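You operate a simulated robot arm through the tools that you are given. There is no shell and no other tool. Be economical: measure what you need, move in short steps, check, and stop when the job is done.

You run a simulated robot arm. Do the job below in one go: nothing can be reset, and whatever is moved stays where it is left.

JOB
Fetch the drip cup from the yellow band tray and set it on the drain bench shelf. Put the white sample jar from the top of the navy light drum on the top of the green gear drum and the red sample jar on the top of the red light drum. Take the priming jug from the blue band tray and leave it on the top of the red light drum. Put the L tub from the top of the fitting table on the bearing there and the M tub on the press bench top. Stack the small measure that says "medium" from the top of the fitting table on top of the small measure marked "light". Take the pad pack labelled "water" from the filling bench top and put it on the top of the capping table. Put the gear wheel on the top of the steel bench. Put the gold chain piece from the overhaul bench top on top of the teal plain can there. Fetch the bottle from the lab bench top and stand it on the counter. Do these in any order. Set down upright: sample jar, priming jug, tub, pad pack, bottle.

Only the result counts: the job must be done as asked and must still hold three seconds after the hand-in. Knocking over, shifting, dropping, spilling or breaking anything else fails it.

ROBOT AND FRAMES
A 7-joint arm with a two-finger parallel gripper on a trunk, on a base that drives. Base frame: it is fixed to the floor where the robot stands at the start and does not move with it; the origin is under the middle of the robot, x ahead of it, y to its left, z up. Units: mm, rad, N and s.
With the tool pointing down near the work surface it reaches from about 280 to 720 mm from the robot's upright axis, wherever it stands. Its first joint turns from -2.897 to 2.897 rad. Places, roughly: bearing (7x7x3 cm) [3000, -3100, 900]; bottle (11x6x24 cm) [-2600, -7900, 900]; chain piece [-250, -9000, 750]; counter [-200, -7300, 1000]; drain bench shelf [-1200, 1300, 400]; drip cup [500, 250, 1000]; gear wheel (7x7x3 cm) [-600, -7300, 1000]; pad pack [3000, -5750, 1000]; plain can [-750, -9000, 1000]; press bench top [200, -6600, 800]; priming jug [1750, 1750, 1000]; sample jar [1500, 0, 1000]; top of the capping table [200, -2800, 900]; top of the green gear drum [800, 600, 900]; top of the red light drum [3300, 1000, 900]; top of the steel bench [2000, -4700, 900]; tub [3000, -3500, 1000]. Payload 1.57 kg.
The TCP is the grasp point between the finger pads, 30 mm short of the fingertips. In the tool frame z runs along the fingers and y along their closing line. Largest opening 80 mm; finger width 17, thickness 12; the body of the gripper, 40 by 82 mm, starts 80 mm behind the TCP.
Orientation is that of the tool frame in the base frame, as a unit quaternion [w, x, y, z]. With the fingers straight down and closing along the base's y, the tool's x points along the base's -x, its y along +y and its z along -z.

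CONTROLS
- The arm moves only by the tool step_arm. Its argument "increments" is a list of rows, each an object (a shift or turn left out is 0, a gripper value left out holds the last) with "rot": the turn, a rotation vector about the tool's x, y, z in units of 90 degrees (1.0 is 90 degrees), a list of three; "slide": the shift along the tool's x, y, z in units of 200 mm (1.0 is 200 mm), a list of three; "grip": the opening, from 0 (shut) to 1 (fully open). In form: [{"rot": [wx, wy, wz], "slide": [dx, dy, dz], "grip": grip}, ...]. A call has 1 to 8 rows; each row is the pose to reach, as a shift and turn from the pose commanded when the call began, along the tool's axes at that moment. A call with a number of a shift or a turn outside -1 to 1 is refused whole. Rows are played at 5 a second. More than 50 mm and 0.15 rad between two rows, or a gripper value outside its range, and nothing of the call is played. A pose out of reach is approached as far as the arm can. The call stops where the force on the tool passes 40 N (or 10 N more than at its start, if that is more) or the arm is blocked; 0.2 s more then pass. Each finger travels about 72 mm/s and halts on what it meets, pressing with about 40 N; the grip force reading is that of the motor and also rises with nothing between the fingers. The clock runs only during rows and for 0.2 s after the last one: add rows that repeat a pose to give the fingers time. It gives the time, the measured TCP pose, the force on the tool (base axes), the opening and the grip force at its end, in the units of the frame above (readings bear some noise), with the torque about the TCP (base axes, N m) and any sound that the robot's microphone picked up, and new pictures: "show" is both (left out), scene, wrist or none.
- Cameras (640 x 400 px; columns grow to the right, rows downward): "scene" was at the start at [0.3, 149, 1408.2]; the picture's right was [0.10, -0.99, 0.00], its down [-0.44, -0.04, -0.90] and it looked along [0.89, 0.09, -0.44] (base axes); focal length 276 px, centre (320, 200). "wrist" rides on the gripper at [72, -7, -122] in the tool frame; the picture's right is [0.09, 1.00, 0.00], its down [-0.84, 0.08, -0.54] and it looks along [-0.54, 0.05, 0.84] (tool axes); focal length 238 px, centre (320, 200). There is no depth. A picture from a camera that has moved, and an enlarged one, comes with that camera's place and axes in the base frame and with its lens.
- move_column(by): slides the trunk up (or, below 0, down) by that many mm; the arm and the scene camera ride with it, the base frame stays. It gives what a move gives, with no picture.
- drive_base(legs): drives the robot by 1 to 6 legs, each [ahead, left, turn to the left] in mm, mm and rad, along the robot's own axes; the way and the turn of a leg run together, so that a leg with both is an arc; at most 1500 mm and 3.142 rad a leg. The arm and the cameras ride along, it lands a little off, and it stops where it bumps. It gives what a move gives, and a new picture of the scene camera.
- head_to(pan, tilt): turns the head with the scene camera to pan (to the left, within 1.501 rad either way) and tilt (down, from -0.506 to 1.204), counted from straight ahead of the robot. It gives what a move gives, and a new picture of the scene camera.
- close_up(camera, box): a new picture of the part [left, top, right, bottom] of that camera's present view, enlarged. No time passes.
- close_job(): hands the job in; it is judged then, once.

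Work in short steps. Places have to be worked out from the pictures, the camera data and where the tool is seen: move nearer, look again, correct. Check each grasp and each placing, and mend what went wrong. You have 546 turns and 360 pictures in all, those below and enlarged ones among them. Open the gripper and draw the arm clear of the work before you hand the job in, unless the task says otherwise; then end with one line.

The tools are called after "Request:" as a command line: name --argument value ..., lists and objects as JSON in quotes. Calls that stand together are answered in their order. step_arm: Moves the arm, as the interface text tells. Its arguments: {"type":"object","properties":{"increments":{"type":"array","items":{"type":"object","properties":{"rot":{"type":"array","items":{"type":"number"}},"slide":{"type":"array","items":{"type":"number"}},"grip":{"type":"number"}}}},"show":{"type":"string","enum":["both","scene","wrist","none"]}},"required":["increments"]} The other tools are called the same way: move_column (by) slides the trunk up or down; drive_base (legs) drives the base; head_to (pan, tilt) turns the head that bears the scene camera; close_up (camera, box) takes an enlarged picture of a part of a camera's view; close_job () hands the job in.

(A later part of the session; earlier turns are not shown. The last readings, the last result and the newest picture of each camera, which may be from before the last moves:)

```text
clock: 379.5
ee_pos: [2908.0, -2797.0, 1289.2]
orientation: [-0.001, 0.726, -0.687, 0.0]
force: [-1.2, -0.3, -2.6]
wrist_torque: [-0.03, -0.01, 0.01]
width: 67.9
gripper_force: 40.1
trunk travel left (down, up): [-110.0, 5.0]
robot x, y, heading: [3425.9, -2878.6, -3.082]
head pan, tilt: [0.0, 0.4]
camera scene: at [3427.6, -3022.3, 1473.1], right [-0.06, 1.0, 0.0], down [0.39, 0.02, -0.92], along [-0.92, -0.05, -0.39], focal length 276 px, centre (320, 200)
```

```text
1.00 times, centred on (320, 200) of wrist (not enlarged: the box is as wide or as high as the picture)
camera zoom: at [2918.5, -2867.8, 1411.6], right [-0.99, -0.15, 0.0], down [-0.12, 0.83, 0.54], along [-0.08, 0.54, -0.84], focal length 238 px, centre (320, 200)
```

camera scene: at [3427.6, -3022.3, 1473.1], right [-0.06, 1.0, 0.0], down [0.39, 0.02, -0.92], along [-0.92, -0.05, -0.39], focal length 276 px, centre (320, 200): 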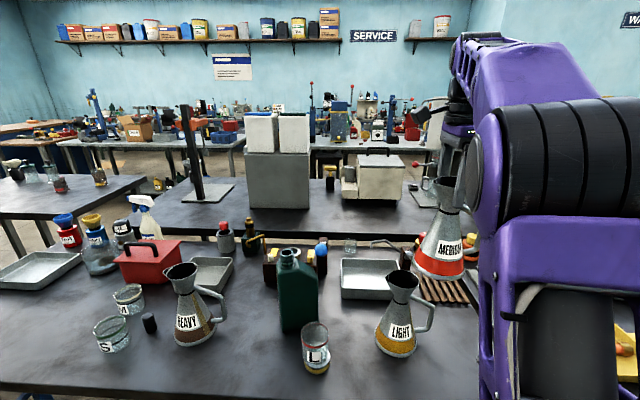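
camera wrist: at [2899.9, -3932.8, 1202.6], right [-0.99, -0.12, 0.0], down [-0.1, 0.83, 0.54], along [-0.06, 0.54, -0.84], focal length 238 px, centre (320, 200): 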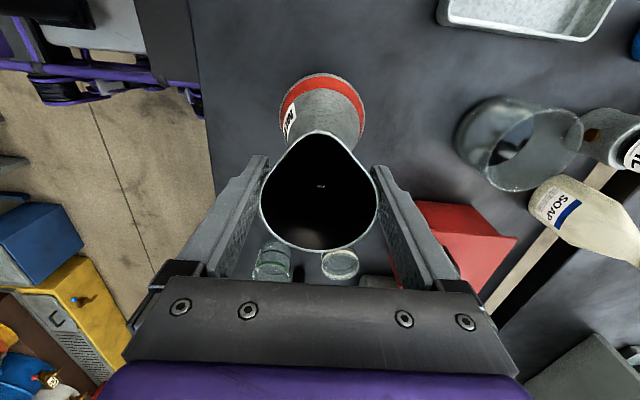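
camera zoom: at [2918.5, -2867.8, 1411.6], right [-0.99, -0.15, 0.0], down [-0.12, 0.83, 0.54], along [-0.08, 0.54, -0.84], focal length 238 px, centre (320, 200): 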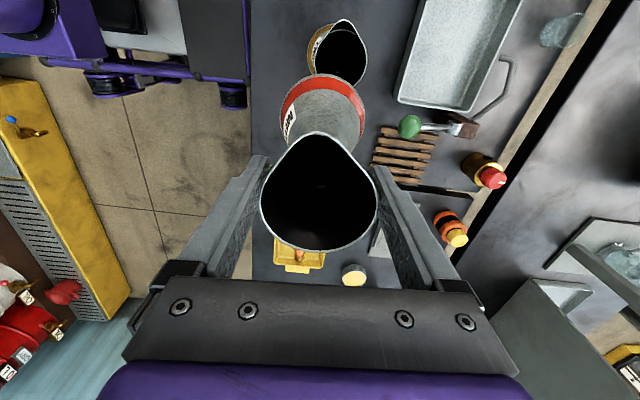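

LIGHT rim ≈[2893,-2860]; the carried base is under the TCP. I shift over it and check before lowering.

Request:
step_arm --increments '[{"grip": 0, "slide": [0.15, 0.04, 0]}, {"grip": 0, "slide": [0.296, 0.076, 0]}, {"grip": 0, "slide": [0.296, 0.076, 0]}, {"grip": 0, "slide": [0.296, 0.076, 0]}]' --show "both"

Request:
close_up --camera "scene" --box '[330, 160, 510, 370]'

```text
clock: 380.5
ee_pos: [2894.7, -2856.1, 1286.4]
orientation: [-0.001, 0.726, -0.688, 0.0]
force: [-0.1, -0.4, -2.5]
wrist_torque: [-0.02, -0.05, 0.04]
width: 67.6
gripper_force: 40.2
trunk travel left (down, up): [-110.0, 5.0]
robot x, y, heading: [3420.7, -2881.9, -3.083]
head pan, tilt: [0.0, 0.4]
camera scene: at [3427.7, -3022.3, 1473.1], right [-0.06, 1.0, 0.0], down [0.39, 0.02, -0.92], along [-0.92, -0.05, -0.39], focal length 276 px, centre (320, 200)
camera wrist: at [2905.3, -2927.4, 1408.8], right [-0.99, -0.15, 0.0], down [-0.12, 0.83, 0.54], along [-0.08, 0.54, -0.84], focal length 238 px, centre (320, 200)
```

scene: 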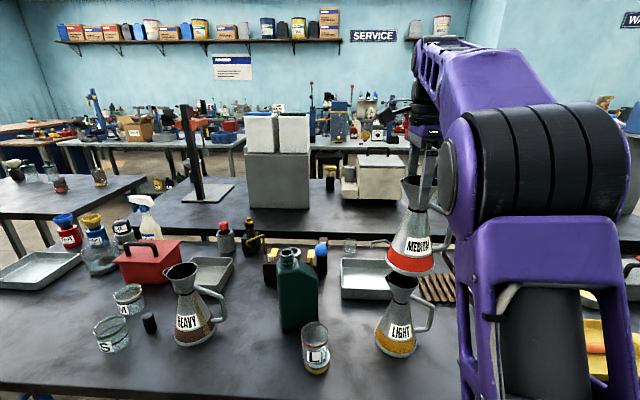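
wrist: 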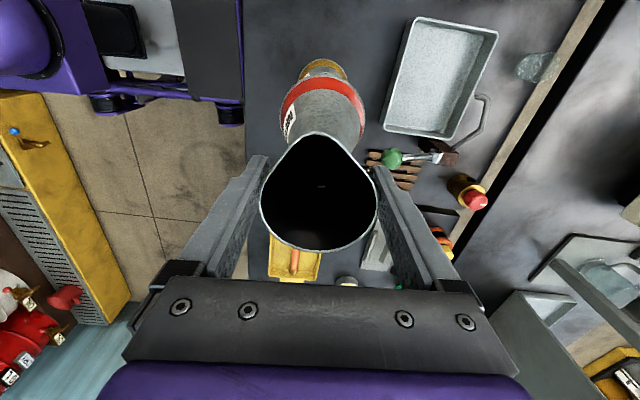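

```text
1.90 times, centred on (420, 265) of scene
camera zoom: at [3427.7, -3022.3, 1473.1], right [-0.06, 1.0, 0.0], down [0.39, 0.02, -0.92], along [-0.92, -0.05, -0.39], focal length 526 px, centre (130, 76)
```

zoom: 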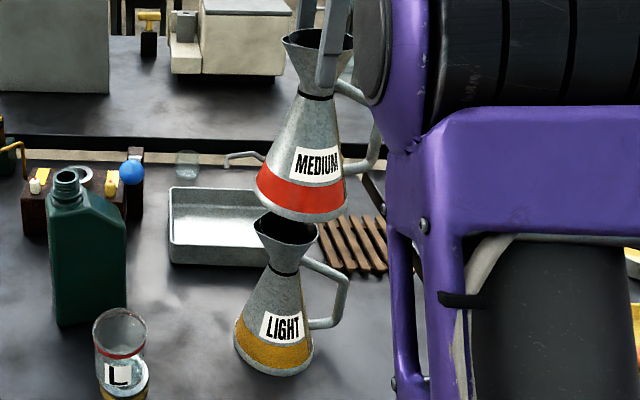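

Both views suggest the carried base is ~7 mm too far +y. I correct that and lower gently to contact.

Request:
step_arm --increments '[{"grip": 0, "slide": [0.035, 0, 0]}, {"grip": 0, "slide": [0.035, 0, 0.06]}, {"grip": 0, "slide": [0.035, 0, 0.1]}, {"grip": 0, "slide": [0.035, 0, 0.13]}, {"grip": 0, "slide": [0.035, 0, 0.155]}, {"grip": 0, "slide": [0.035, 0, 0.175]}]' --show "scene"

Request:
close_up --camera "scene" --box '[330, 160, 510, 370]'

```text
clock: 381.9
ee_pos: [2894.8, -2863.4, 1255.2]
orientation: [-0.001, 0.726, -0.687, 0.0]
force: [-1.6, 0.3, -2.0]
wrist_torque: [-0.04, -0.02, 0.02]
width: 67.8
gripper_force: 40.4
trunk travel left (down, up): [-110.0, 5.0]
robot x, y, heading: [3425.5, -2883.3, -3.083]
head pan, tilt: [0.0, 0.4]
camera scene: at [3427.7, -3022.3, 1473.1], right [-0.06, 1.0, 0.0], down [0.39, 0.02, -0.92], along [-0.92, -0.05, -0.39], focal length 276 px, centre (320, 200)
```

scene: 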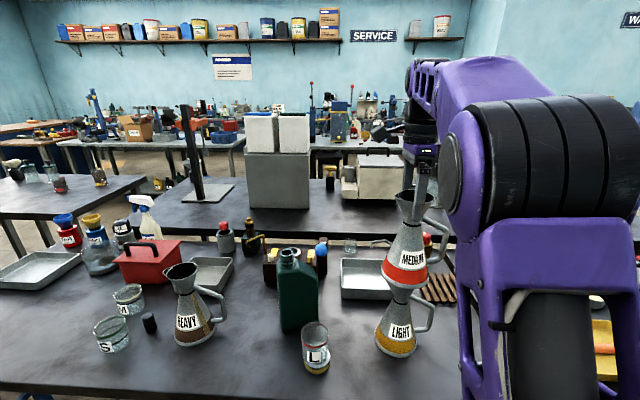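

```text
1.90 times, centred on (420, 265) of scene
camera zoom: at [3427.7, -3022.3, 1473.1], right [-0.06, 1.0, 0.0], down [0.39, 0.02, -0.92], along [-0.92, -0.05, -0.39], focal length 526 px, centre (130, 76)
```

zoom: 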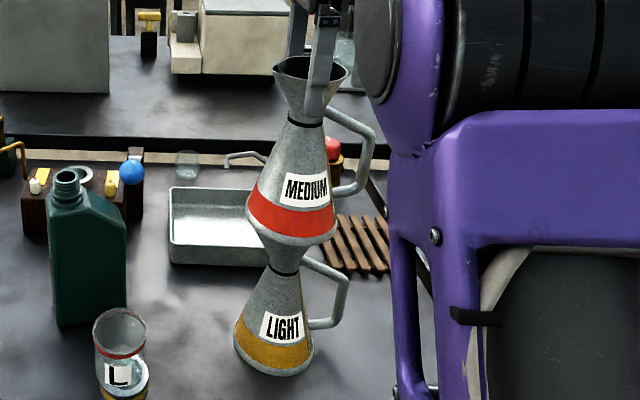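

Well aligned (≈4 mm). I continue down in 3 mm rows.

Request:
step_arm --increments '[{"grip": 0, "slide": [0.01, 0, 0.015]}, {"grip": 0, "slide": [0.01, 0, 0.03]}, {"grip": 0, "slide": [0.01, 0, 0.045]}, {"grip": 0, "slide": [0.01, 0, 0.06]}, {"grip": 0, "slide": [0.01, 0, 0.075]}, {"grip": 0, "slide": [0.01, 0, 0.09]}, {"grip": 0, "slide": [0.01, 0, 0.1]}]' --show "none"

Request:
close_up --camera "scene" --box '[330, 160, 510, 370]'

```text
clock: 383.5
ee_pos: [2897.1, -2865.3, 1237.2]
orientation: [0.0, 0.726, -0.688, -0.001]
force: [0.3, 1.9, 10.0]
wrist_torque: [0.32, -0.36, -0.01]
width: 67.9
gripper_force: 40.0
trunk travel left (down, up): [-110.0, 5.0]
robot x, y, heading: [3424.4, -2879.5, -3.089]
head pan, tilt: [0.0, 0.4]
```

```text
1.90 times, centred on (420, 265) of scene
camera zoom: at [3428.5, -3022.2, 1473.4], right [-0.06, 1.0, 0.0], down [0.39, 0.02, -0.92], along [-0.92, -0.05, -0.39], focal length 526 px, centre (130, 76)
```

zoom: 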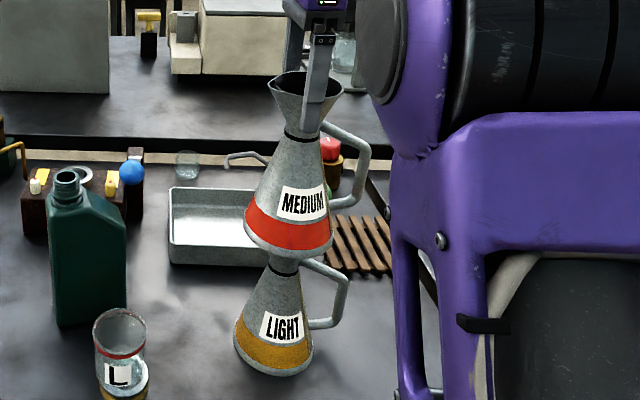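

Light contact (10 N), upright. I ease the grip open and watch.

Request:
step_arm --increments '[{"grip": 0.87}, {"grip": 0.9}, {"grip": 0.95}, {"grip": 1}, {"grip": 1}]' --show "wrist"

Request:
close_up --camera "scene" --box '[330, 160, 510, 370]'

```text
clock: 384.7
ee_pos: [2896.7, -2866.3, 1234.6]
orientation: [-0.001, 0.726, -0.688, 0.001]
force: [0.5, 0.3, 0.0]
wrist_torque: [-0.02, 0.06, 0.01]
width: 80.2
gripper_force: 0.0
trunk travel left (down, up): [-110.0, 5.0]
robot x, y, heading: [3422.5, -2885.7, -3.083]
head pan, tilt: [0.0, 0.4]
camera wrist: at [2907.0, -2936.9, 1357.1], right [-0.99, -0.15, 0.0], down [-0.12, 0.83, 0.54], along [-0.08, 0.54, -0.84], focal length 238 px, centre (320, 200)
```

wrist: 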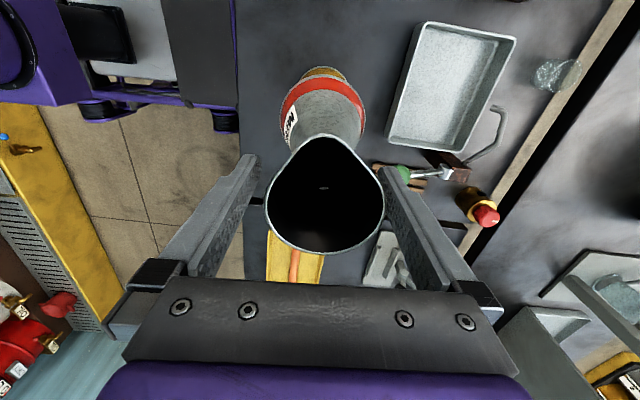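

```text
1.90 times, centred on (420, 265) of scene
camera zoom: at [3427.8, -3022.3, 1473.1], right [-0.06, 1.0, 0.0], down [0.39, 0.02, -0.92], along [-0.92, -0.05, -0.39], focal length 526 px, centre (130, 76)
```

zoom: 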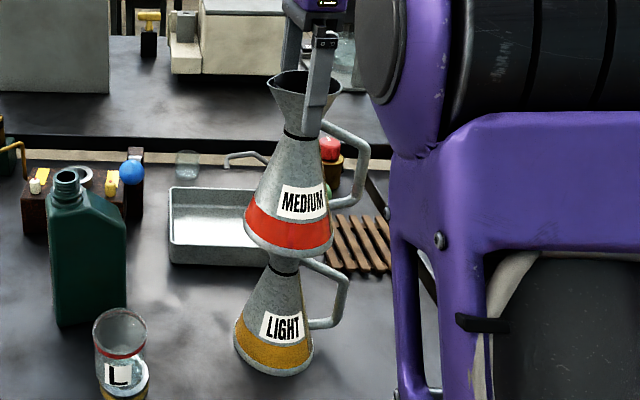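

The stack holds. I rise straight up slowly, then back away.

Request:
step_arm --increments '[{"slide": [0, 0, -0.05]}, {"slide": [0, 0, -0.12]}, {"slide": [0, 0, -0.22]}, {"slide": [0, 0, -0.32]}, {"slide": [0, 0, -0.4]}, {"slide": [0, 0, -0.4]}]' --show "wrist"

```text
clock: 386.1
ee_pos: [2895.5, -2867.2, 1313.3]
orientation: [0.0, 0.726, -0.688, 0.0]
force: [-0.7, -0.3, 0.8]
wrist_torque: [0.01, 0.0, 0.0]
width: 80.0
gripper_force: 0.0
trunk travel left (down, up): [-110.0, 5.0]
robot x, y, heading: [3424.7, -2881.9, -3.084]
head pan, tilt: [0.0, 0.4]
camera wrist: at [2907.1, -2938.2, 1435.8], right [-0.99, -0.15, 0.0], down [-0.12, 0.83, 0.54], along [-0.08, 0.54, -0.84], focal length 238 px, centre (320, 200)
```

wrist: 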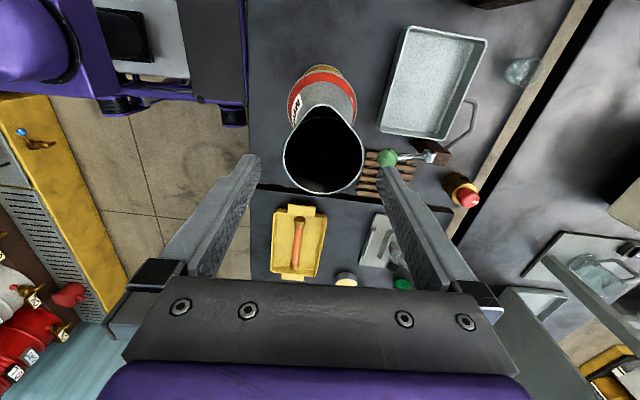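

I back off 250 mm, lower the trunk, and turn the tool back.

Request:
drive_base --legs '[[-200, 0, 0]]'

Request:
move_column --by -60

Request:
step_arm --increments '[{"rot": [0, 0, -0.09], "slide": [0, -0.1, 0.1]}, {"rot": [0, 0, -0.18], "slide": [0, -0.2, 0.2]}, {"rot": [0, 0, -0.27], "slide": [0, -0.2, 0.3]}, {"rot": [0, 0, -0.36], "slide": [0, -0.2, 0.4]}, {"rot": [0, 0, -0.45], "slide": [0, -0.2, 0.5]}, {"rot": [0, 0, -0.5], "slide": [0, -0.2, 0.6]}]' --show "none"

Request:
step_arm --increments '[{"rot": [0, 0, -0.09]}, {"rot": [0, 0, -0.18]}, {"rot": [0, 0, -0.27]}, {"rot": [0, 0, -0.36]}, {"rot": [0, 0, -0.45]}, {"rot": [0, 0, -0.5]}, {"rot": [0, 0, -0.5]}]' --show "none"

```text
clock: 387.7
ee_pos: [3094.6, -2855.5, 1312.6]
orientation: [0.0, 0.726, -0.688, 0.0]
force: [0.0, 0.0, 0.3]
wrist_torque: [-0.03, 0.02, 0.01]
width: 80.0
gripper_force: 0.0
trunk travel left (down, up): [-110.0, 5.0]
robot x, y, heading: [3622.8, -2872.6, -3.09]
head pan, tilt: [0.0, 0.4]
camera scene: at [3626.9, -3010.9, 1473.1], right [-0.06, 1.0, 0.0], down [0.39, 0.02, -0.92], along [-0.92, -0.05, -0.39], focal length 276 px, centre (320, 200)
```

scene: 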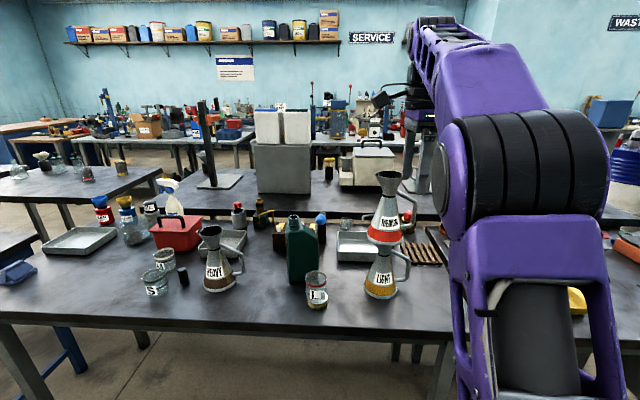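

```text
clock: 388.7
ee_pos: [3095.5, -2855.6, 1253.1]
orientation: [-0.001, 0.726, -0.688, 0.0]
force: [0.3, 0.1, 0.4]
wrist_torque: [0.0, 0.0, 0.01]
width: 80.1
gripper_force: 0.0
trunk travel left (down, up): [-50.0, 65.0]
robot x, y, heading: [3624.8, -2872.0, -3.089]
head pan, tilt: [0.0, 0.4]
```

```text
clock: 390.1
ee_pos: [3134.0, -2854.6, 1134.3]
orientation: [-0.001, 0.934, -0.357, 0.0]
force: [0.6, 0.0, 0.4]
wrist_torque: [0.01, 0.01, 0.0]
width: 80.2
gripper_force: 0.0
trunk travel left (down, up): [-50.0, 65.0]
robot x, y, heading: [3623.6, -2871.3, -3.083]
head pan, tilt: [0.0, 0.4]
```

```text
clock: 391.7
ee_pos: [3137.1, -2854.8, 1134.7]
orientation: [-0.001, 1.0, 0.028, 0.001]
force: [0.4, 0.4, 0.3]
wrist_torque: [0.02, -0.03, -0.02]
width: 80.0
gripper_force: 0.1
trunk travel left (down, up): [-50.0, 65.0]
robot x, y, heading: [3625.1, -2870.5, -3.082]
head pan, tilt: [0.0, 0.4]
```

Next the M tub at about [2832,-3612]. I straighten the heading, slide left 745 and go 180 ahead.

Request:
drive_base --legs '[[0, 0, -0.055], [0, 745, 0], [180, 0, 0]]'

Request:
close_up --camera "wrist" --box '[160, 100, 480, 300]'

```text
clock: 400.9
ee_pos: [2955.7, -3565.9, 1133.4]
orientation: [0.0, 1.0, -0.009, 0.001]
force: [-0.1, 0.1, -0.1]
wrist_torque: [0.01, -0.03, 0.01]
width: 79.9
gripper_force: 0.1
trunk travel left (down, up): [-50.0, 65.0]
robot x, y, heading: [3439.0, -3618.0, 3.129]
head pan, tilt: [0.0, 0.4]
camera scene: at [3433.0, -3758.7, 1413.1], right [0.02, 1.0, 0.0], down [0.39, -0.01, -0.92], along [-0.92, 0.02, -0.39], focal length 276 px, centre (320, 200)
```

scene: 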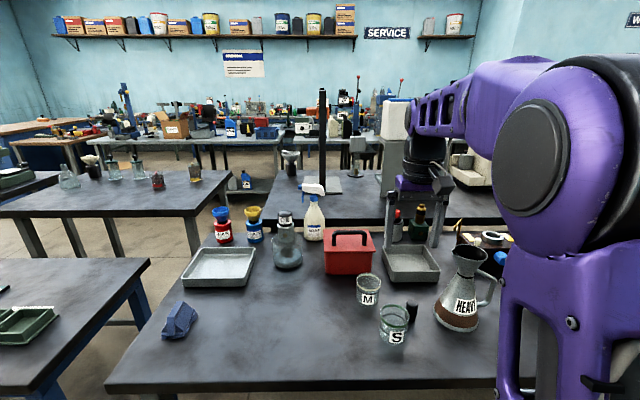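

```text
2.00 times, centred on (320, 200) of wrist
camera zoom: at [3027.6, -3560.7, 1256.6], right [0.07, -1.0, 0.0], down [-0.84, -0.06, 0.54], along [-0.54, -0.04, -0.84], focal length 477 px, centre (320, 200)
```

zoom: 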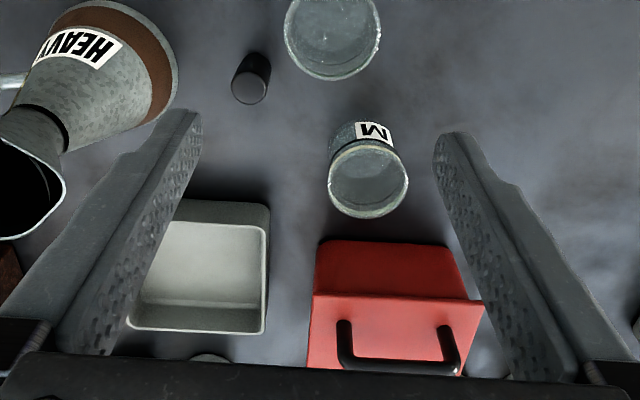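

M tub ≈[2829,-3616]. I move above it and lower to z≈1010.

Request:
step_arm --increments '[{"slide": [-0.2, 0.1, 0.05]}, {"slide": [-0.4, 0.2, 0.15]}, {"slide": [-0.6, 0.26, 0.25]}, {"slide": [-0.625, 0.26, 0.45]}, {"slide": [-0.625, 0.26, 0.6]}, {"slide": [-0.625, 0.26, 0.6]}]' --show "none"

Request:
close_up --camera "wrist" --box '[160, 60, 480, 260]'

```text
clock: 402.2
ee_pos: [2832.5, -3618.4, 1012.4]
orientation: [0.0, 1.0, -0.01, 0.0]
force: [-0.2, -0.1, -0.3]
wrist_torque: [0.0, -0.02, -0.01]
width: 80.2
gripper_force: 0.1
trunk travel left (down, up): [-50.0, 65.0]
robot x, y, heading: [3439.2, -3616.0, 3.127]
head pan, tilt: [0.0, 0.4]
```

```text
2.00 times, centred on (320, 160) of wrist
camera zoom: at [2904.5, -3612.4, 1135.5], right [0.07, -1.0, 0.0], down [-0.84, -0.06, 0.54], along [-0.54, -0.04, -0.84], focal length 477 px, centre (320, 280)
```

zoom: 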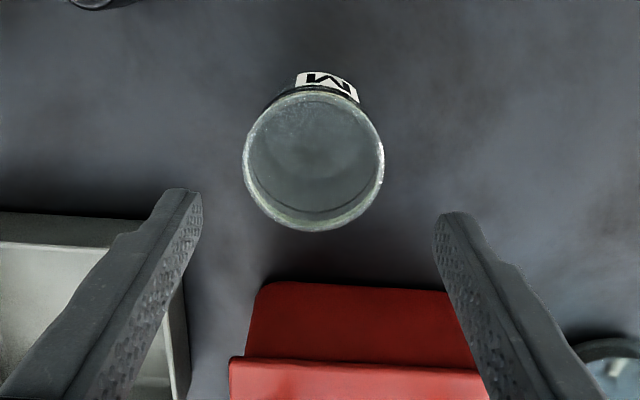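

Centered within 4 mm; I correct, descend to z≈908 and grip.

Request:
step_arm --increments '[{"slide": [-0.015, -0.017, 0.15]}, {"slide": [-0.015, -0.017, 0.35]}, {"slide": [-0.015, -0.017, 0.52]}, {"slide": [-0.015, -0.017, 0.52]}, {"slide": [-0.015, -0.017, 0.52], "grip": 0}, {"slide": [-0.015, -0.017, 0.52], "grip": 0}, {"slide": [-0.015, -0.017, 0.52], "grip": 0}, {"slide": [-0.015, -0.017, 0.52], "grip": 0}]' --show "wrist"

```text
clock: 404.1
ee_pos: [2828.5, -3614.6, 909.4]
orientation: [-0.001, 1.0, -0.009, 0.001]
force: [-0.9, 0.0, 0.3]
wrist_torque: [0.01, -0.01, -0.03]
width: 64.2
gripper_force: 40.2
trunk travel left (down, up): [-50.0, 65.0]
robot x, y, heading: [3435.7, -3614.4, 3.124]
head pan, tilt: [0.0, 0.4]
camera wrist: at [2900.5, -3607.9, 1032.2], right [0.07, -1.0, 0.0], down [-0.84, -0.06, 0.54], along [-0.54, -0.04, -0.84], focal length 238 px, centre (320, 200)
```

wrist: 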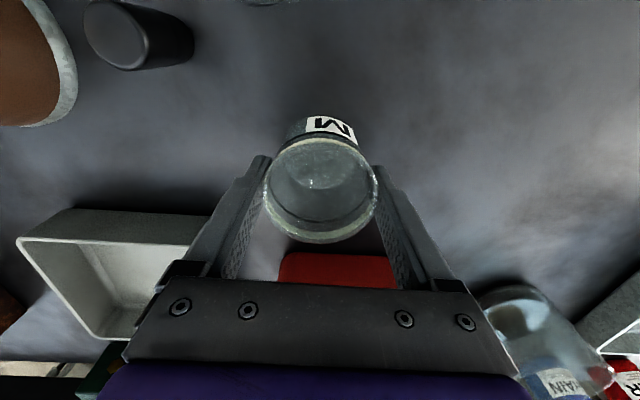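

M tub gripped. I lift, retract, back into the aisle and look south.

Request:
step_arm --increments '[{"grip": 0, "slide": [0, 0, -0.15]}, {"grip": 0, "slide": [0, 0, -0.35]}, {"grip": 0, "slide": [0.1, 0, -0.55]}, {"grip": 0, "slide": [0.2, 0, -0.75]}, {"grip": 0, "slide": [0.4, 0, -0.85]}, {"grip": 0, "slide": [0.6, 0, -0.9]}, {"grip": 0, "slide": [0.8, 0, -0.9]}, {"grip": 0, "slide": [1.0, 0, -0.9]}]' --show "none"

Request:
drive_base --legs '[[-270, 0, 0], [0, 0, 1.58]]'

```text
clock: 405.9
ee_pos: [3027.1, -3615.1, 1088.9]
orientation: [0.0, 1.0, -0.009, 0.001]
force: [-0.6, 0.3, -0.9]
wrist_torque: [0.01, -0.03, 0.02]
width: 64.0
gripper_force: 39.9
trunk travel left (down, up): [-50.0, 65.0]
robot x, y, heading: [3440.5, -3616.8, 3.126]
head pan, tilt: [0.0, 0.4]
```

```text
clock: 411.6
ee_pos: [3698.1, -4036.6, 1090.3]
orientation: [-0.001, 0.725, 0.689, 0.0]
force: [0.8, -0.4, -0.9]
wrist_torque: [0.0, 0.0, -0.02]
width: 63.4
gripper_force: 39.8
trunk travel left (down, up): [-50.0, 65.0]
robot x, y, heading: [3712.7, -3624.0, -1.618]
head pan, tilt: [0.0, 0.4]
camera scene: at [3851.2, -3632.9, 1413.1], right [-1.0, 0.05, 0.0], down [0.02, 0.39, -0.92], along [-0.04, -0.92, -0.39], focal length 276 px, centre (320, 200)
```

scene: 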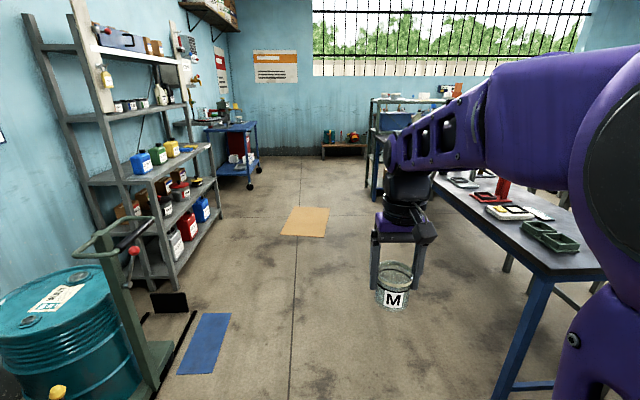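

The aisle is clear southward. I drive south about 2.9 m and look west for a cross corridor.

Request:
drive_base --legs '[[0, 0, 0.047], [1450, 0, 0], [1450, 0, 0], [0, 0, -1.0]]'

```text
clock: 428.8
ee_pos: [3310.1, -6747.5, 1089.7]
orientation: [-0.001, 0.967, 0.253, 0.001]
force: [0.4, 1.5, -1.2]
wrist_torque: [-0.01, -0.02, 0.0]
width: 62.5
gripper_force: 40.2
trunk travel left (down, up): [-50.0, 65.0]
robot x, y, heading: [3666.8, -6541.1, -2.629]
head pan, tilt: [0.0, 0.4]
camera scene: at [3732.8, -6665.6, 1413.1], right [-0.49, 0.87, 0.0], down [0.34, 0.19, -0.92], along [-0.8, -0.45, -0.39], focal length 276 px, centre (320, 200)
```

scene: 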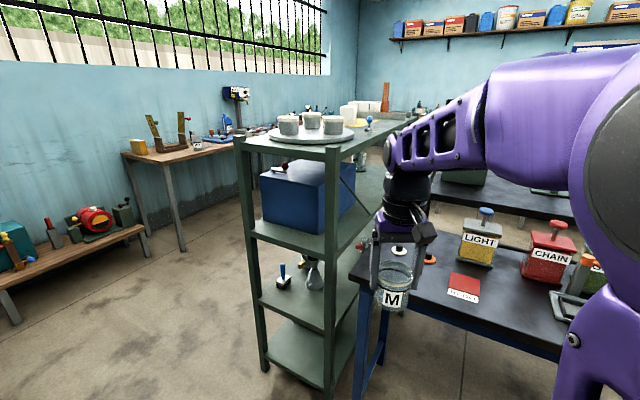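

A green rack stands at [2960,-7040…-7414] with a corridor south of it. I go to y≈-8000 and face west.

Request:
drive_base --legs '[[0, 0, 1.06], [1480, 0, 0], [0, 0, -1.57]]'

```text
clock: 442.8
ee_pos: [3251.5, -8044.0, 1090.4]
orientation: [0.0, 1.0, 0.007, 0.0]
force: [0.3, -0.4, -1.0]
wrist_torque: [0.0, -0.03, 0.05]
width: 61.6
gripper_force: 39.9
trunk travel left (down, up): [-50.0, 65.0]
robot x, y, heading: [3662.8, -8035.0, -3.126]
head pan, tilt: [0.0, 0.4]
camera scene: at [3663.1, -8174.3, 1413.1], right [-0.02, 1.0, 0.0], down [0.39, 0.01, -0.92], along [-0.92, -0.01, -0.39], focal length 276 px, centre (320, 200)
```

scene: 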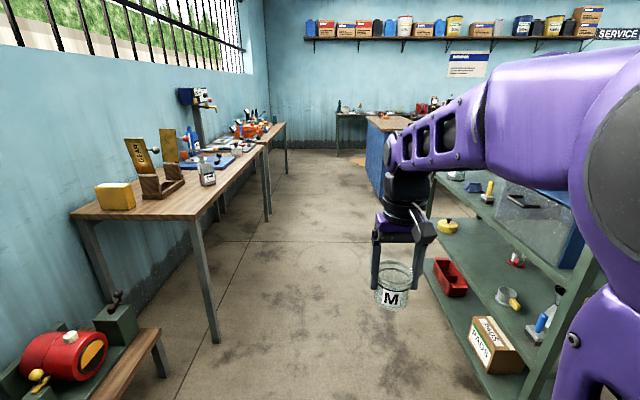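

The grip width keeps shrinking (64→61.6). I check the tub in the wrist view.

Request:
close_up --camera "wrist" --box '[200, 80, 440, 300]'

Request:
close_up --camera "scene" --box '[340, 200, 460, 330]'

```text
1.82 times, centred on (320, 190) of wrist
camera zoom: at [3324.0, -8036.4, 1212.9], right [0.11, -0.99, 0.0], down [-0.84, -0.09, 0.54], along [-0.54, -0.06, -0.84], focal length 433 px, centre (320, 218)
```

zoom: 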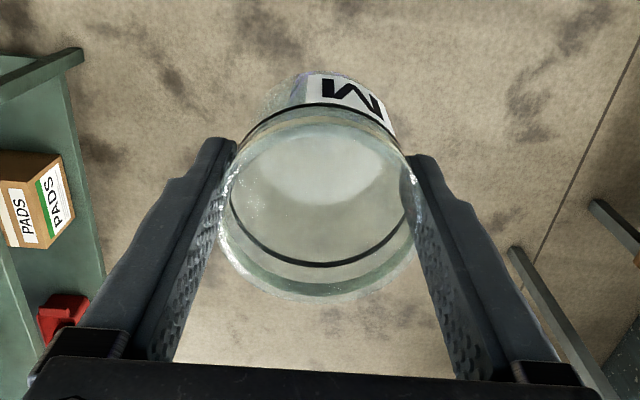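

```text
3.08 times, centred on (400, 265) of scene
camera zoom: at [3663.1, -8174.3, 1413.1], right [-0.02, 1.0, 0.0], down [0.39, 0.01, -0.92], along [-0.92, -0.01, -0.39], focal length 849 px, centre (74, 0)
```

zoom: 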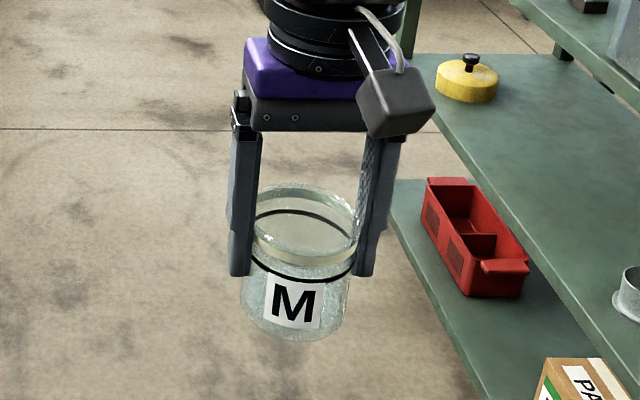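

The tub creeps slowly but is still well inside the grip. I continue promptly: 2.5 m west along the corridor, then look north.

Request:
drive_base --legs '[[1300, 0, 0], [1300, 0, 0], [0, 0, -1.0]]'

```text
clock: 458.0
ee_pos: [867.0, -7710.4, 1090.6]
orientation: [0.0, 0.874, -0.485, 0.0]
force: [0.6, 0.4, -0.7]
wrist_torque: [0.0, 0.0, -0.03]
width: 60.9
gripper_force: 40.3
trunk travel left (down, up): [-50.0, 65.0]
robot x, y, heading: [1088.7, -8058.0, 2.128]
head pan, tilt: [0.0, 0.4]
camera scene: at [968.5, -8130.0, 1413.1], right [0.85, 0.53, 0.0], down [0.21, -0.33, -0.92], along [-0.49, 0.78, -0.39], focal length 276 px, centre (320, 200)
```

scene: 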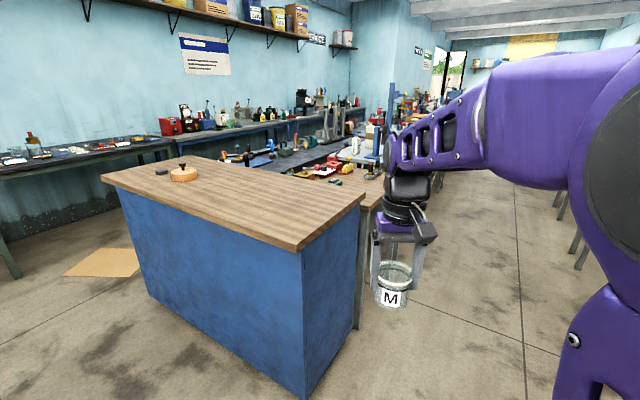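

The counter with the gear wheel is here, and the press bench is behind it, reached from the corridor on the right. I drive north to y≈-6600 and face west.

Request:
drive_base --legs '[[0, 0, -0.557], [1430, 0, 0], [0, 0, 1.57]]'

```text
clock: 470.6
ee_pos: [691.3, -6652.5, 1090.8]
orientation: [-0.001, 1.0, 0.002, 0.001]
force: [1.2, 0.0, -0.6]
wrist_torque: [0.01, -0.06, 0.03]
width: 61.0
gripper_force: 39.6
trunk travel left (down, up): [-50.0, 65.0]
robot x, y, heading: [1101.3, -6647.9, -3.137]
head pan, tilt: [0.0, 0.4]
camera scene: at [1101.2, -6786.0, 1413.1], right [-0.01, 1.0, 0.0], down [0.39, 0.0, -0.92], along [-0.92, -0.01, -0.39], focal length 276 px, centre (320, 200)
```

scene: 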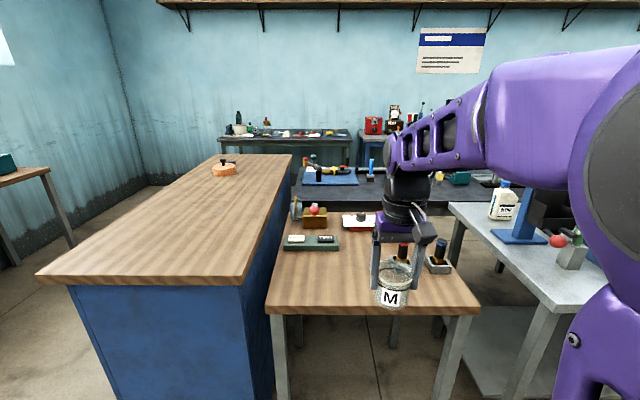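

The wooden bench at [~160,-6640] matches the press bench. I drive 120 mm ahead and extend over its free front area at [395,-6650].

Request:
drive_base --legs '[[120, 0, 0]]'

Request:
step_arm --increments '[{"grip": 0, "slide": [-0.2, 0, 0.1]}, {"grip": 0, "slide": [-0.4, 0, 0.2]}, {"grip": 0, "slide": [-0.6, 0, 0.3]}, {"grip": 0, "slide": [-0.8, 0, 0.4]}, {"grip": 0, "slide": [-0.88, 0, 0.6]}, {"grip": 0, "slide": [-0.88, 0, 0.7]}]' --show "both"

```text
clock: 471.9
ee_pos: [572.3, -6653.2, 1090.3]
orientation: [-0.001, 1.0, 0.002, -0.001]
force: [0.2, 0.0, -0.8]
wrist_torque: [0.03, 0.02, -0.04]
width: 61.2
gripper_force: 39.9
trunk travel left (down, up): [-50.0, 65.0]
robot x, y, heading: [985.5, -6643.1, -3.137]
head pan, tilt: [0.0, 0.4]
camera scene: at [982.1, -6786.9, 1413.1], right [-0.01, 1.0, 0.0], down [0.39, 0.0, -0.92], along [-0.92, -0.01, -0.39], focal length 276 px, centre (320, 200)
```

scene: 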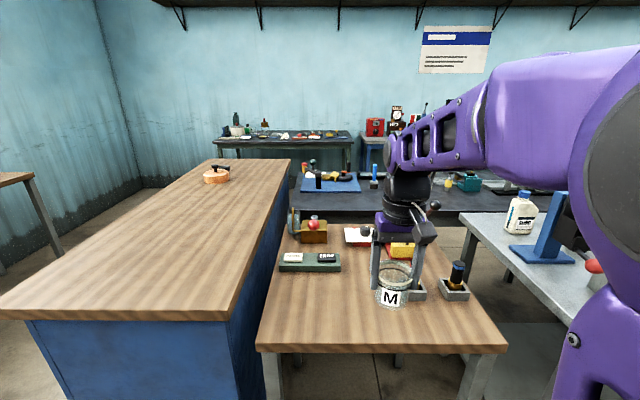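

```text
clock: 473.3
ee_pos: [395.7, -6651.0, 949.8]
orientation: [-0.001, 1.0, 0.001, 0.001]
force: [0.2, 0.2, -2.0]
wrist_torque: [0.02, -0.01, -0.04]
width: 61.2
gripper_force: 40.4
trunk travel left (down, up): [-50.0, 65.0]
robot x, y, heading: [987.0, -6645.6, -3.139]
head pan, tilt: [0.0, 0.4]
camera scene: at [981.9, -6786.9, 1413.1], right [-0.01, 1.0, 0.0], down [0.39, 0.0, -0.92], along [-0.92, -0.01, -0.39], focal length 276 px, centre (320, 200)
camera wrist: at [468.5, -6643.2, 1072.7], right [0.1, -1.0, 0.0], down [-0.84, -0.08, 0.54], along [-0.54, -0.05, -0.84], focal length 238 px, centre (320, 200)
```

scene: 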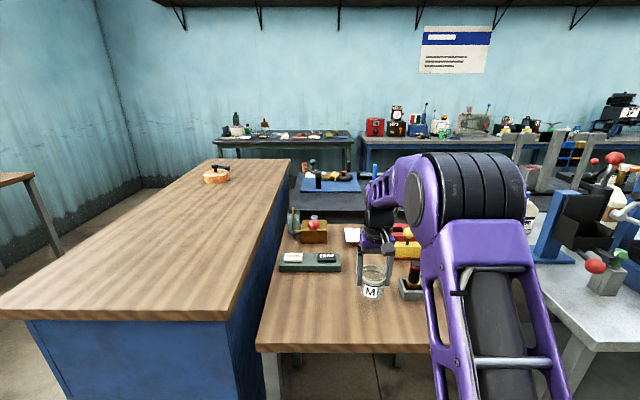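
wrist: 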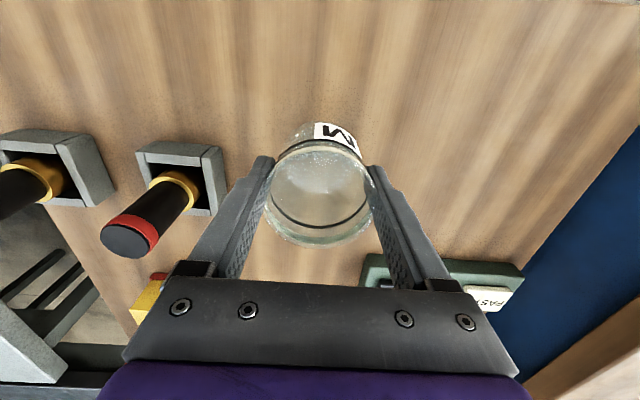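

Free spot below. I lower to contact.

Request:
step_arm --increments '[{"grip": 0, "slide": [0.1, 0, 0.15]}, {"grip": 0, "slide": [0.1, 0, 0.3]}, {"grip": 0, "slide": [0.1, 0, 0.36]}, {"grip": 0, "slide": [0.1, 0, 0.39]}, {"grip": 0, "slide": [0.1, 0, 0.42]}, {"grip": 0, "slide": [0.1, 0, 0.45]}, {"grip": 0, "slide": [0.1, 0, 0.48]}, {"grip": 0, "slide": [0.1, 0, 0.51]}]' --show "wrist"

```text
clock: 474.1
ee_pos: [415.1, -6652.0, 885.7]
orientation: [-0.001, 1.0, 0.003, -0.006]
force: [2.1, 0.2, 16.6]
wrist_torque: [-0.07, -0.4, 0.07]
width: 60.6
gripper_force: 40.0
trunk travel left (down, up): [-50.0, 65.0]
robot x, y, heading: [984.9, -6649.1, -3.134]
head pan, tilt: [0.0, 0.4]
stopped in row 4: the force on the tool passed its limit at 72 N (the readings are from after the stop); the commanded pose is now the measured one
camera wrist: at [488.8, -6645.7, 1007.3], right [0.1, -1.0, 0.0], down [-0.83, -0.08, 0.55], along [-0.55, -0.05, -0.83], focal length 238 px, centre (320, 200)
```

wrist: 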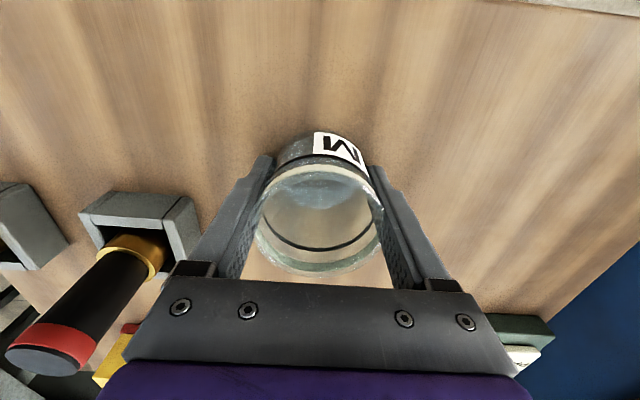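

On the bench. I release and rise.

Request:
step_arm --increments '[{"grip": 1, "slide": [0, 0, -0.01]}, {"grip": 1, "slide": [0, 0, -0.01]}, {"grip": 1, "slide": [0, 0, -0.02]}, {"grip": 1, "slide": [0, 0, -0.15]}, {"grip": 1, "slide": [0, 0, -0.35]}, {"grip": 1, "slide": [0, 0, -0.55]}, {"grip": 1, "slide": [0, 0, -0.75]}]' --show "both"

```text
clock: 475.7
ee_pos: [417.7, -6653.5, 1035.1]
orientation: [-0.001, 1.0, 0.003, -0.003]
force: [-0.2, 0.7, 0.5]
wrist_torque: [0.01, -0.02, 0.03]
width: 80.2
gripper_force: 0.1
trunk travel left (down, up): [-50.0, 65.0]
robot x, y, heading: [985.0, -6648.2, -3.134]
head pan, tilt: [0.0, 0.4]
camera scene: at [981.9, -6786.9, 1413.1], right [-0.01, 1.0, 0.0], down [0.39, 0.0, -0.92], along [-0.92, -0.01, -0.39], focal length 276 px, centre (320, 200)
camera wrist: at [491.5, -6645.7, 1156.8], right [0.1, -1.0, 0.0], down [-0.83, -0.08, 0.55], along [-0.55, -0.05, -0.84], focal length 238 px, centre (320, 200)
```

scene: 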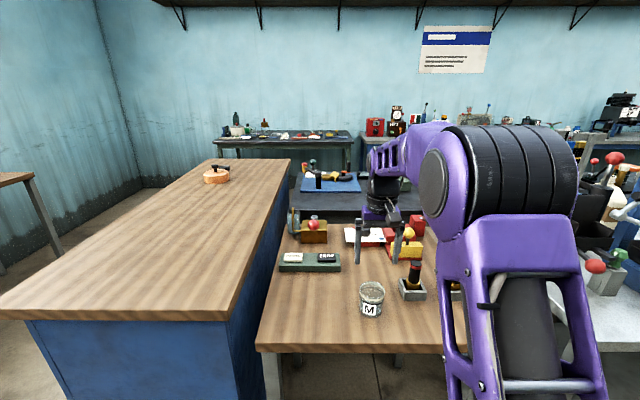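
wrist: 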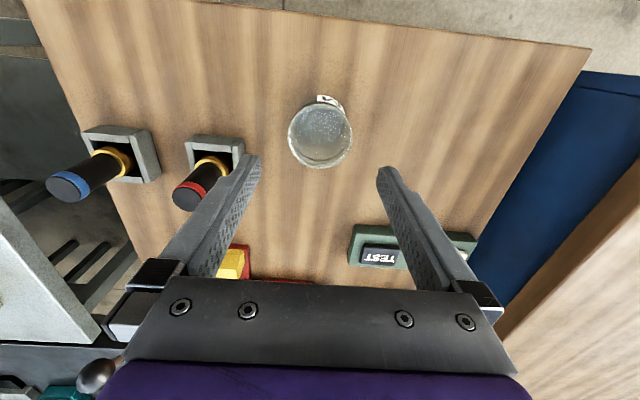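

The M tub stands on the press bench. I zoom at the gear on the counter, then retract.

Request:
close_up --camera "scene" --box '[180, 150, 260, 200]'

Request:
step_arm --increments '[{"slide": [0.2, 0, -0.1]}, {"slide": [0.4, 0, -0.2]}, {"slide": [0.6, 0, -0.3]}, {"slide": [0.8, 0, -0.35]}, {"slide": [0.9, 0, -0.35]}]' --show "none"

```text
8.00 times, centred on (220, 175) of scene
camera zoom: at [981.9, -6786.9, 1413.1], right [-0.01, 1.0, 0.0], down [0.39, 0.0, -0.92], along [-0.92, -0.01, -0.39], focal length 2207 px, centre (1120, 400)
```

zoom: 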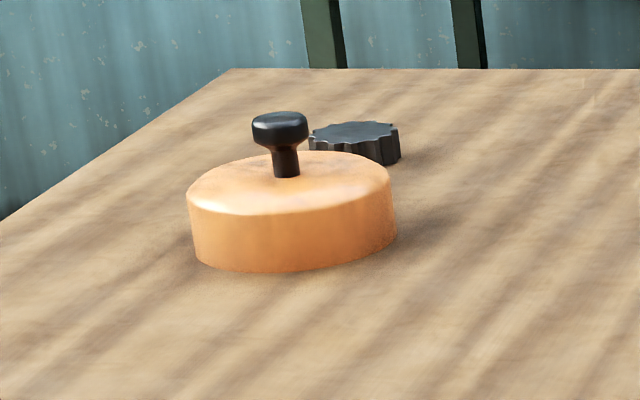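

```text
clock: 476.9
ee_pos: [595.2, -6651.3, 1104.8]
orientation: [-0.001, 1.0, 0.003, -0.004]
force: [-0.2, -0.1, 0.2]
wrist_torque: [0.01, -0.06, -0.01]
width: 80.2
gripper_force: 0.0
trunk travel left (down, up): [-50.0, 65.0]
robot x, y, heading: [984.9, -6645.7, -3.132]
head pan, tilt: [0.0, 0.4]
```

Gear wheel is the black toothed disc behind the orange knob. Next the chain piece: I go back to the south corridor and look at the overhaul bench.

Request:
drive_base --legs '[[-110, 0, 0], [0, 0, 1.56], [1400, 0, 0]]'

Request:
drive_base --legs '[[0, 0, -0.8]]'

```text
clock: 488.6
ee_pos: [1201.9, -8410.8, 1104.6]
orientation: [0.002, 0.676, 0.737, -0.003]
force: [-0.4, 0.3, 0.0]
wrist_torque: [0.01, -0.01, -0.01]
width: 79.9
gripper_force: 0.1
trunk travel left (down, up): [-50.0, 65.0]
robot x, y, heading: [1164.5, -8020.1, -1.487]
head pan, tilt: [0.0, 0.4]
camera scene: at [1304.2, -8013.0, 1413.1], right [-1.0, -0.09, 0.0], down [-0.03, 0.39, -0.92], along [0.08, -0.92, -0.39], focal length 276 px, centre (320, 200)
```

scene: 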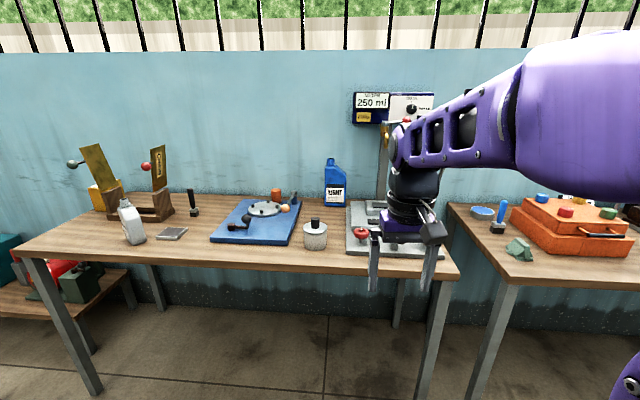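

```text
clock: 491.1
ee_pos: [904.0, -8313.2, 1104.1]
orientation: [0.001, 0.915, 0.404, -0.003]
force: [0.3, 0.2, -0.2]
wrist_torque: [0.02, -0.01, 0.01]
width: 80.0
gripper_force: 0.1
trunk travel left (down, up): [-50.0, 65.0]
robot x, y, heading: [1164.8, -8021.1, -2.311]
head pan, tilt: [0.0, 0.4]
camera scene: at [1266.4, -8118.6, 1413.1], right [-0.74, 0.67, 0.0], down [0.26, 0.29, -0.92], along [-0.62, -0.68, -0.39], focal length 276 px, centre (320, 200)
```

scene: 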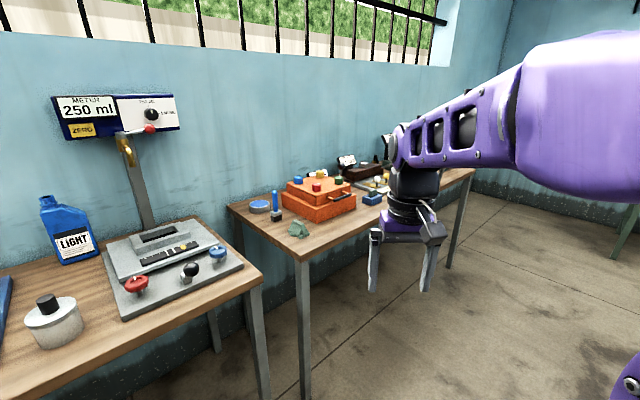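

The overhaul bench is the next table west. I drive along to x≈-250 and face it.

Request:
drive_base --legs '[[0, 0, -0.83], [1400, 0, 0], [0, 0, 1.57]]'

```text
clock: 504.3
ee_pos: [-223.5, -8452.6, 1104.3]
orientation: [0.002, 0.691, 0.723, -0.003]
force: [0.3, -0.1, 0.4]
wrist_torque: [-0.03, 0.0, -0.02]
width: 80.0
gripper_force: 0.0
trunk travel left (down, up): [-50.0, 65.0]
robot x, y, heading: [-242.4, -8060.3, -1.527]
head pan, tilt: [0.0, 0.4]
camera scene: at [-105.9, -8058.6, 1413.1], right [-1.0, -0.05, 0.0], down [-0.02, 0.39, -0.92], along [0.04, -0.92, -0.39], focal length 276 px, centre (320, 200)
```

scene: 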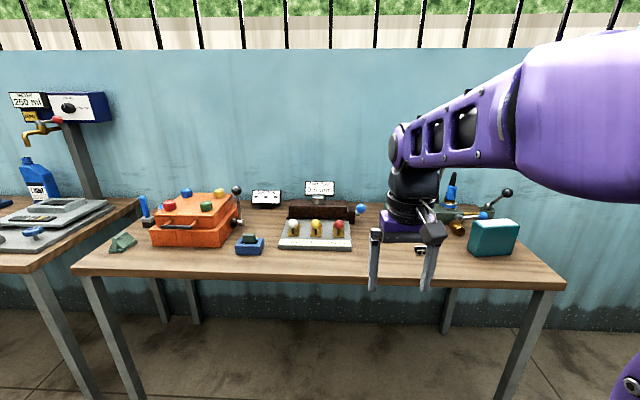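

Request:
close_up --camera "scene" --box '[260, 170, 420, 270]'

Request:
close_up --camera "scene" --box '[400, 170, 560, 290]'

Request:
close_up --camera "wrist" --box '[0, 0, 640, 400]'

```text
4.00 times, centred on (340, 220) of scene
camera zoom: at [-105.9, -8058.6, 1413.1], right [-1.0, -0.05, 0.0], down [-0.02, 0.39, -0.92], along [0.04, -0.92, -0.39], focal length 1104 px, centre (240, 120)
```

zoom: 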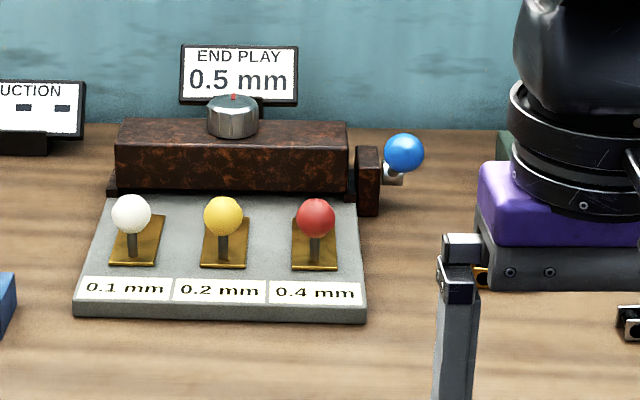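

```text
3.33 times, centred on (480, 230) of scene
camera zoom: at [-105.9, -8058.6, 1413.1], right [-1.0, -0.05, 0.0], down [-0.02, 0.39, -0.92], along [0.04, -0.92, -0.39], focal length 920 px, centre (-213, 100)
```

zoom: 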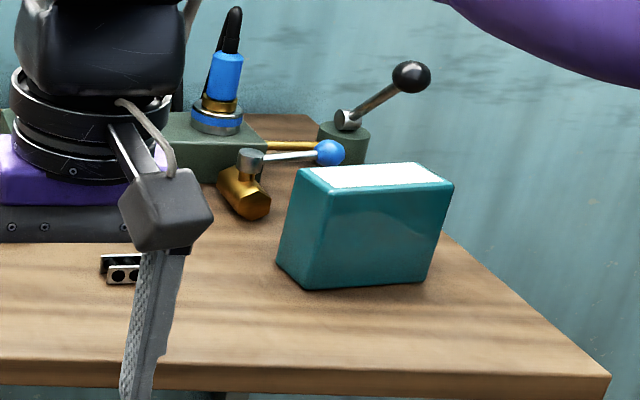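

```text
1.00 times, centred on (320, 200) of wrist (not enlarged: the box is as wide or as high as the picture)
camera zoom: at [-233.3, -8379.5, 1226.4], right [0.99, 0.14, 0.0], down [0.12, -0.83, 0.55], along [0.07, -0.54, -0.84], focal length 238 px, centre (320, 200)
```

zoom: 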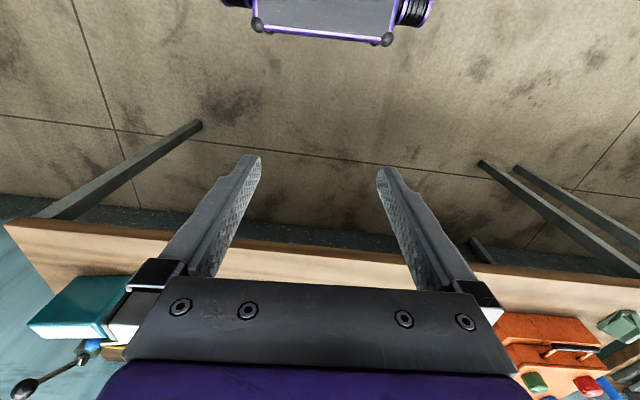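

Small chain links lie behind the gripper. I drive 200 mm closer and view from above.

Request:
drive_base --legs '[[220, 0, -0.04]]'

Request:
close_up --camera "wrist" --box '[0, 0, 640, 400]'

```text
clock: 506.0
ee_pos: [-234.2, -8676.0, 1103.8]
orientation: [0.002, 0.706, 0.708, -0.003]
force: [-0.5, 0.4, 0.4]
wrist_torque: [-0.04, 0.02, 0.01]
width: 80.1
gripper_force: 0.1
trunk travel left (down, up): [-50.0, 65.0]
robot x, y, heading: [-240.4, -8284.3, -1.563]
head pan, tilt: [0.0, 0.4]
camera scene: at [-99.9, -8287.2, 1413.1], right [-1.0, -0.01, 0.0], down [0.0, 0.39, -0.92], along [0.01, -0.92, -0.39], focal length 276 px, centre (320, 200)
```

scene: 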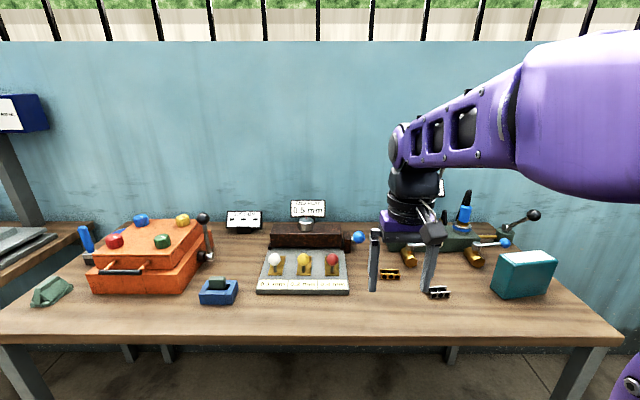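

```text
1.00 times, centred on (320, 200) of wrist (not enlarged: the box is as wide or as high as the picture)
camera zoom: at [-240.6, -8602.3, 1226.4], right [1.0, 0.1, 0.0], down [0.08, -0.83, 0.55], along [0.05, -0.55, -0.84], focal length 238 px, centre (320, 200)
```

zoom: 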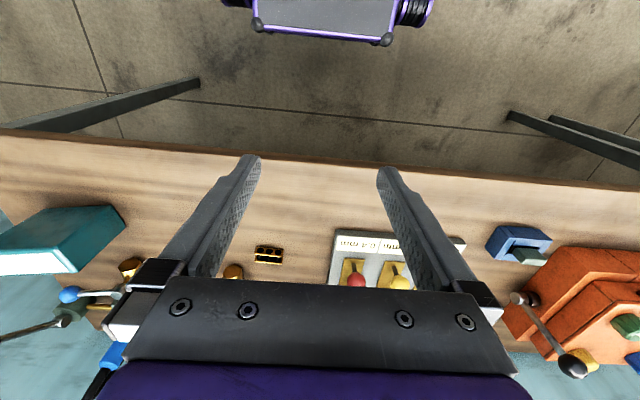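

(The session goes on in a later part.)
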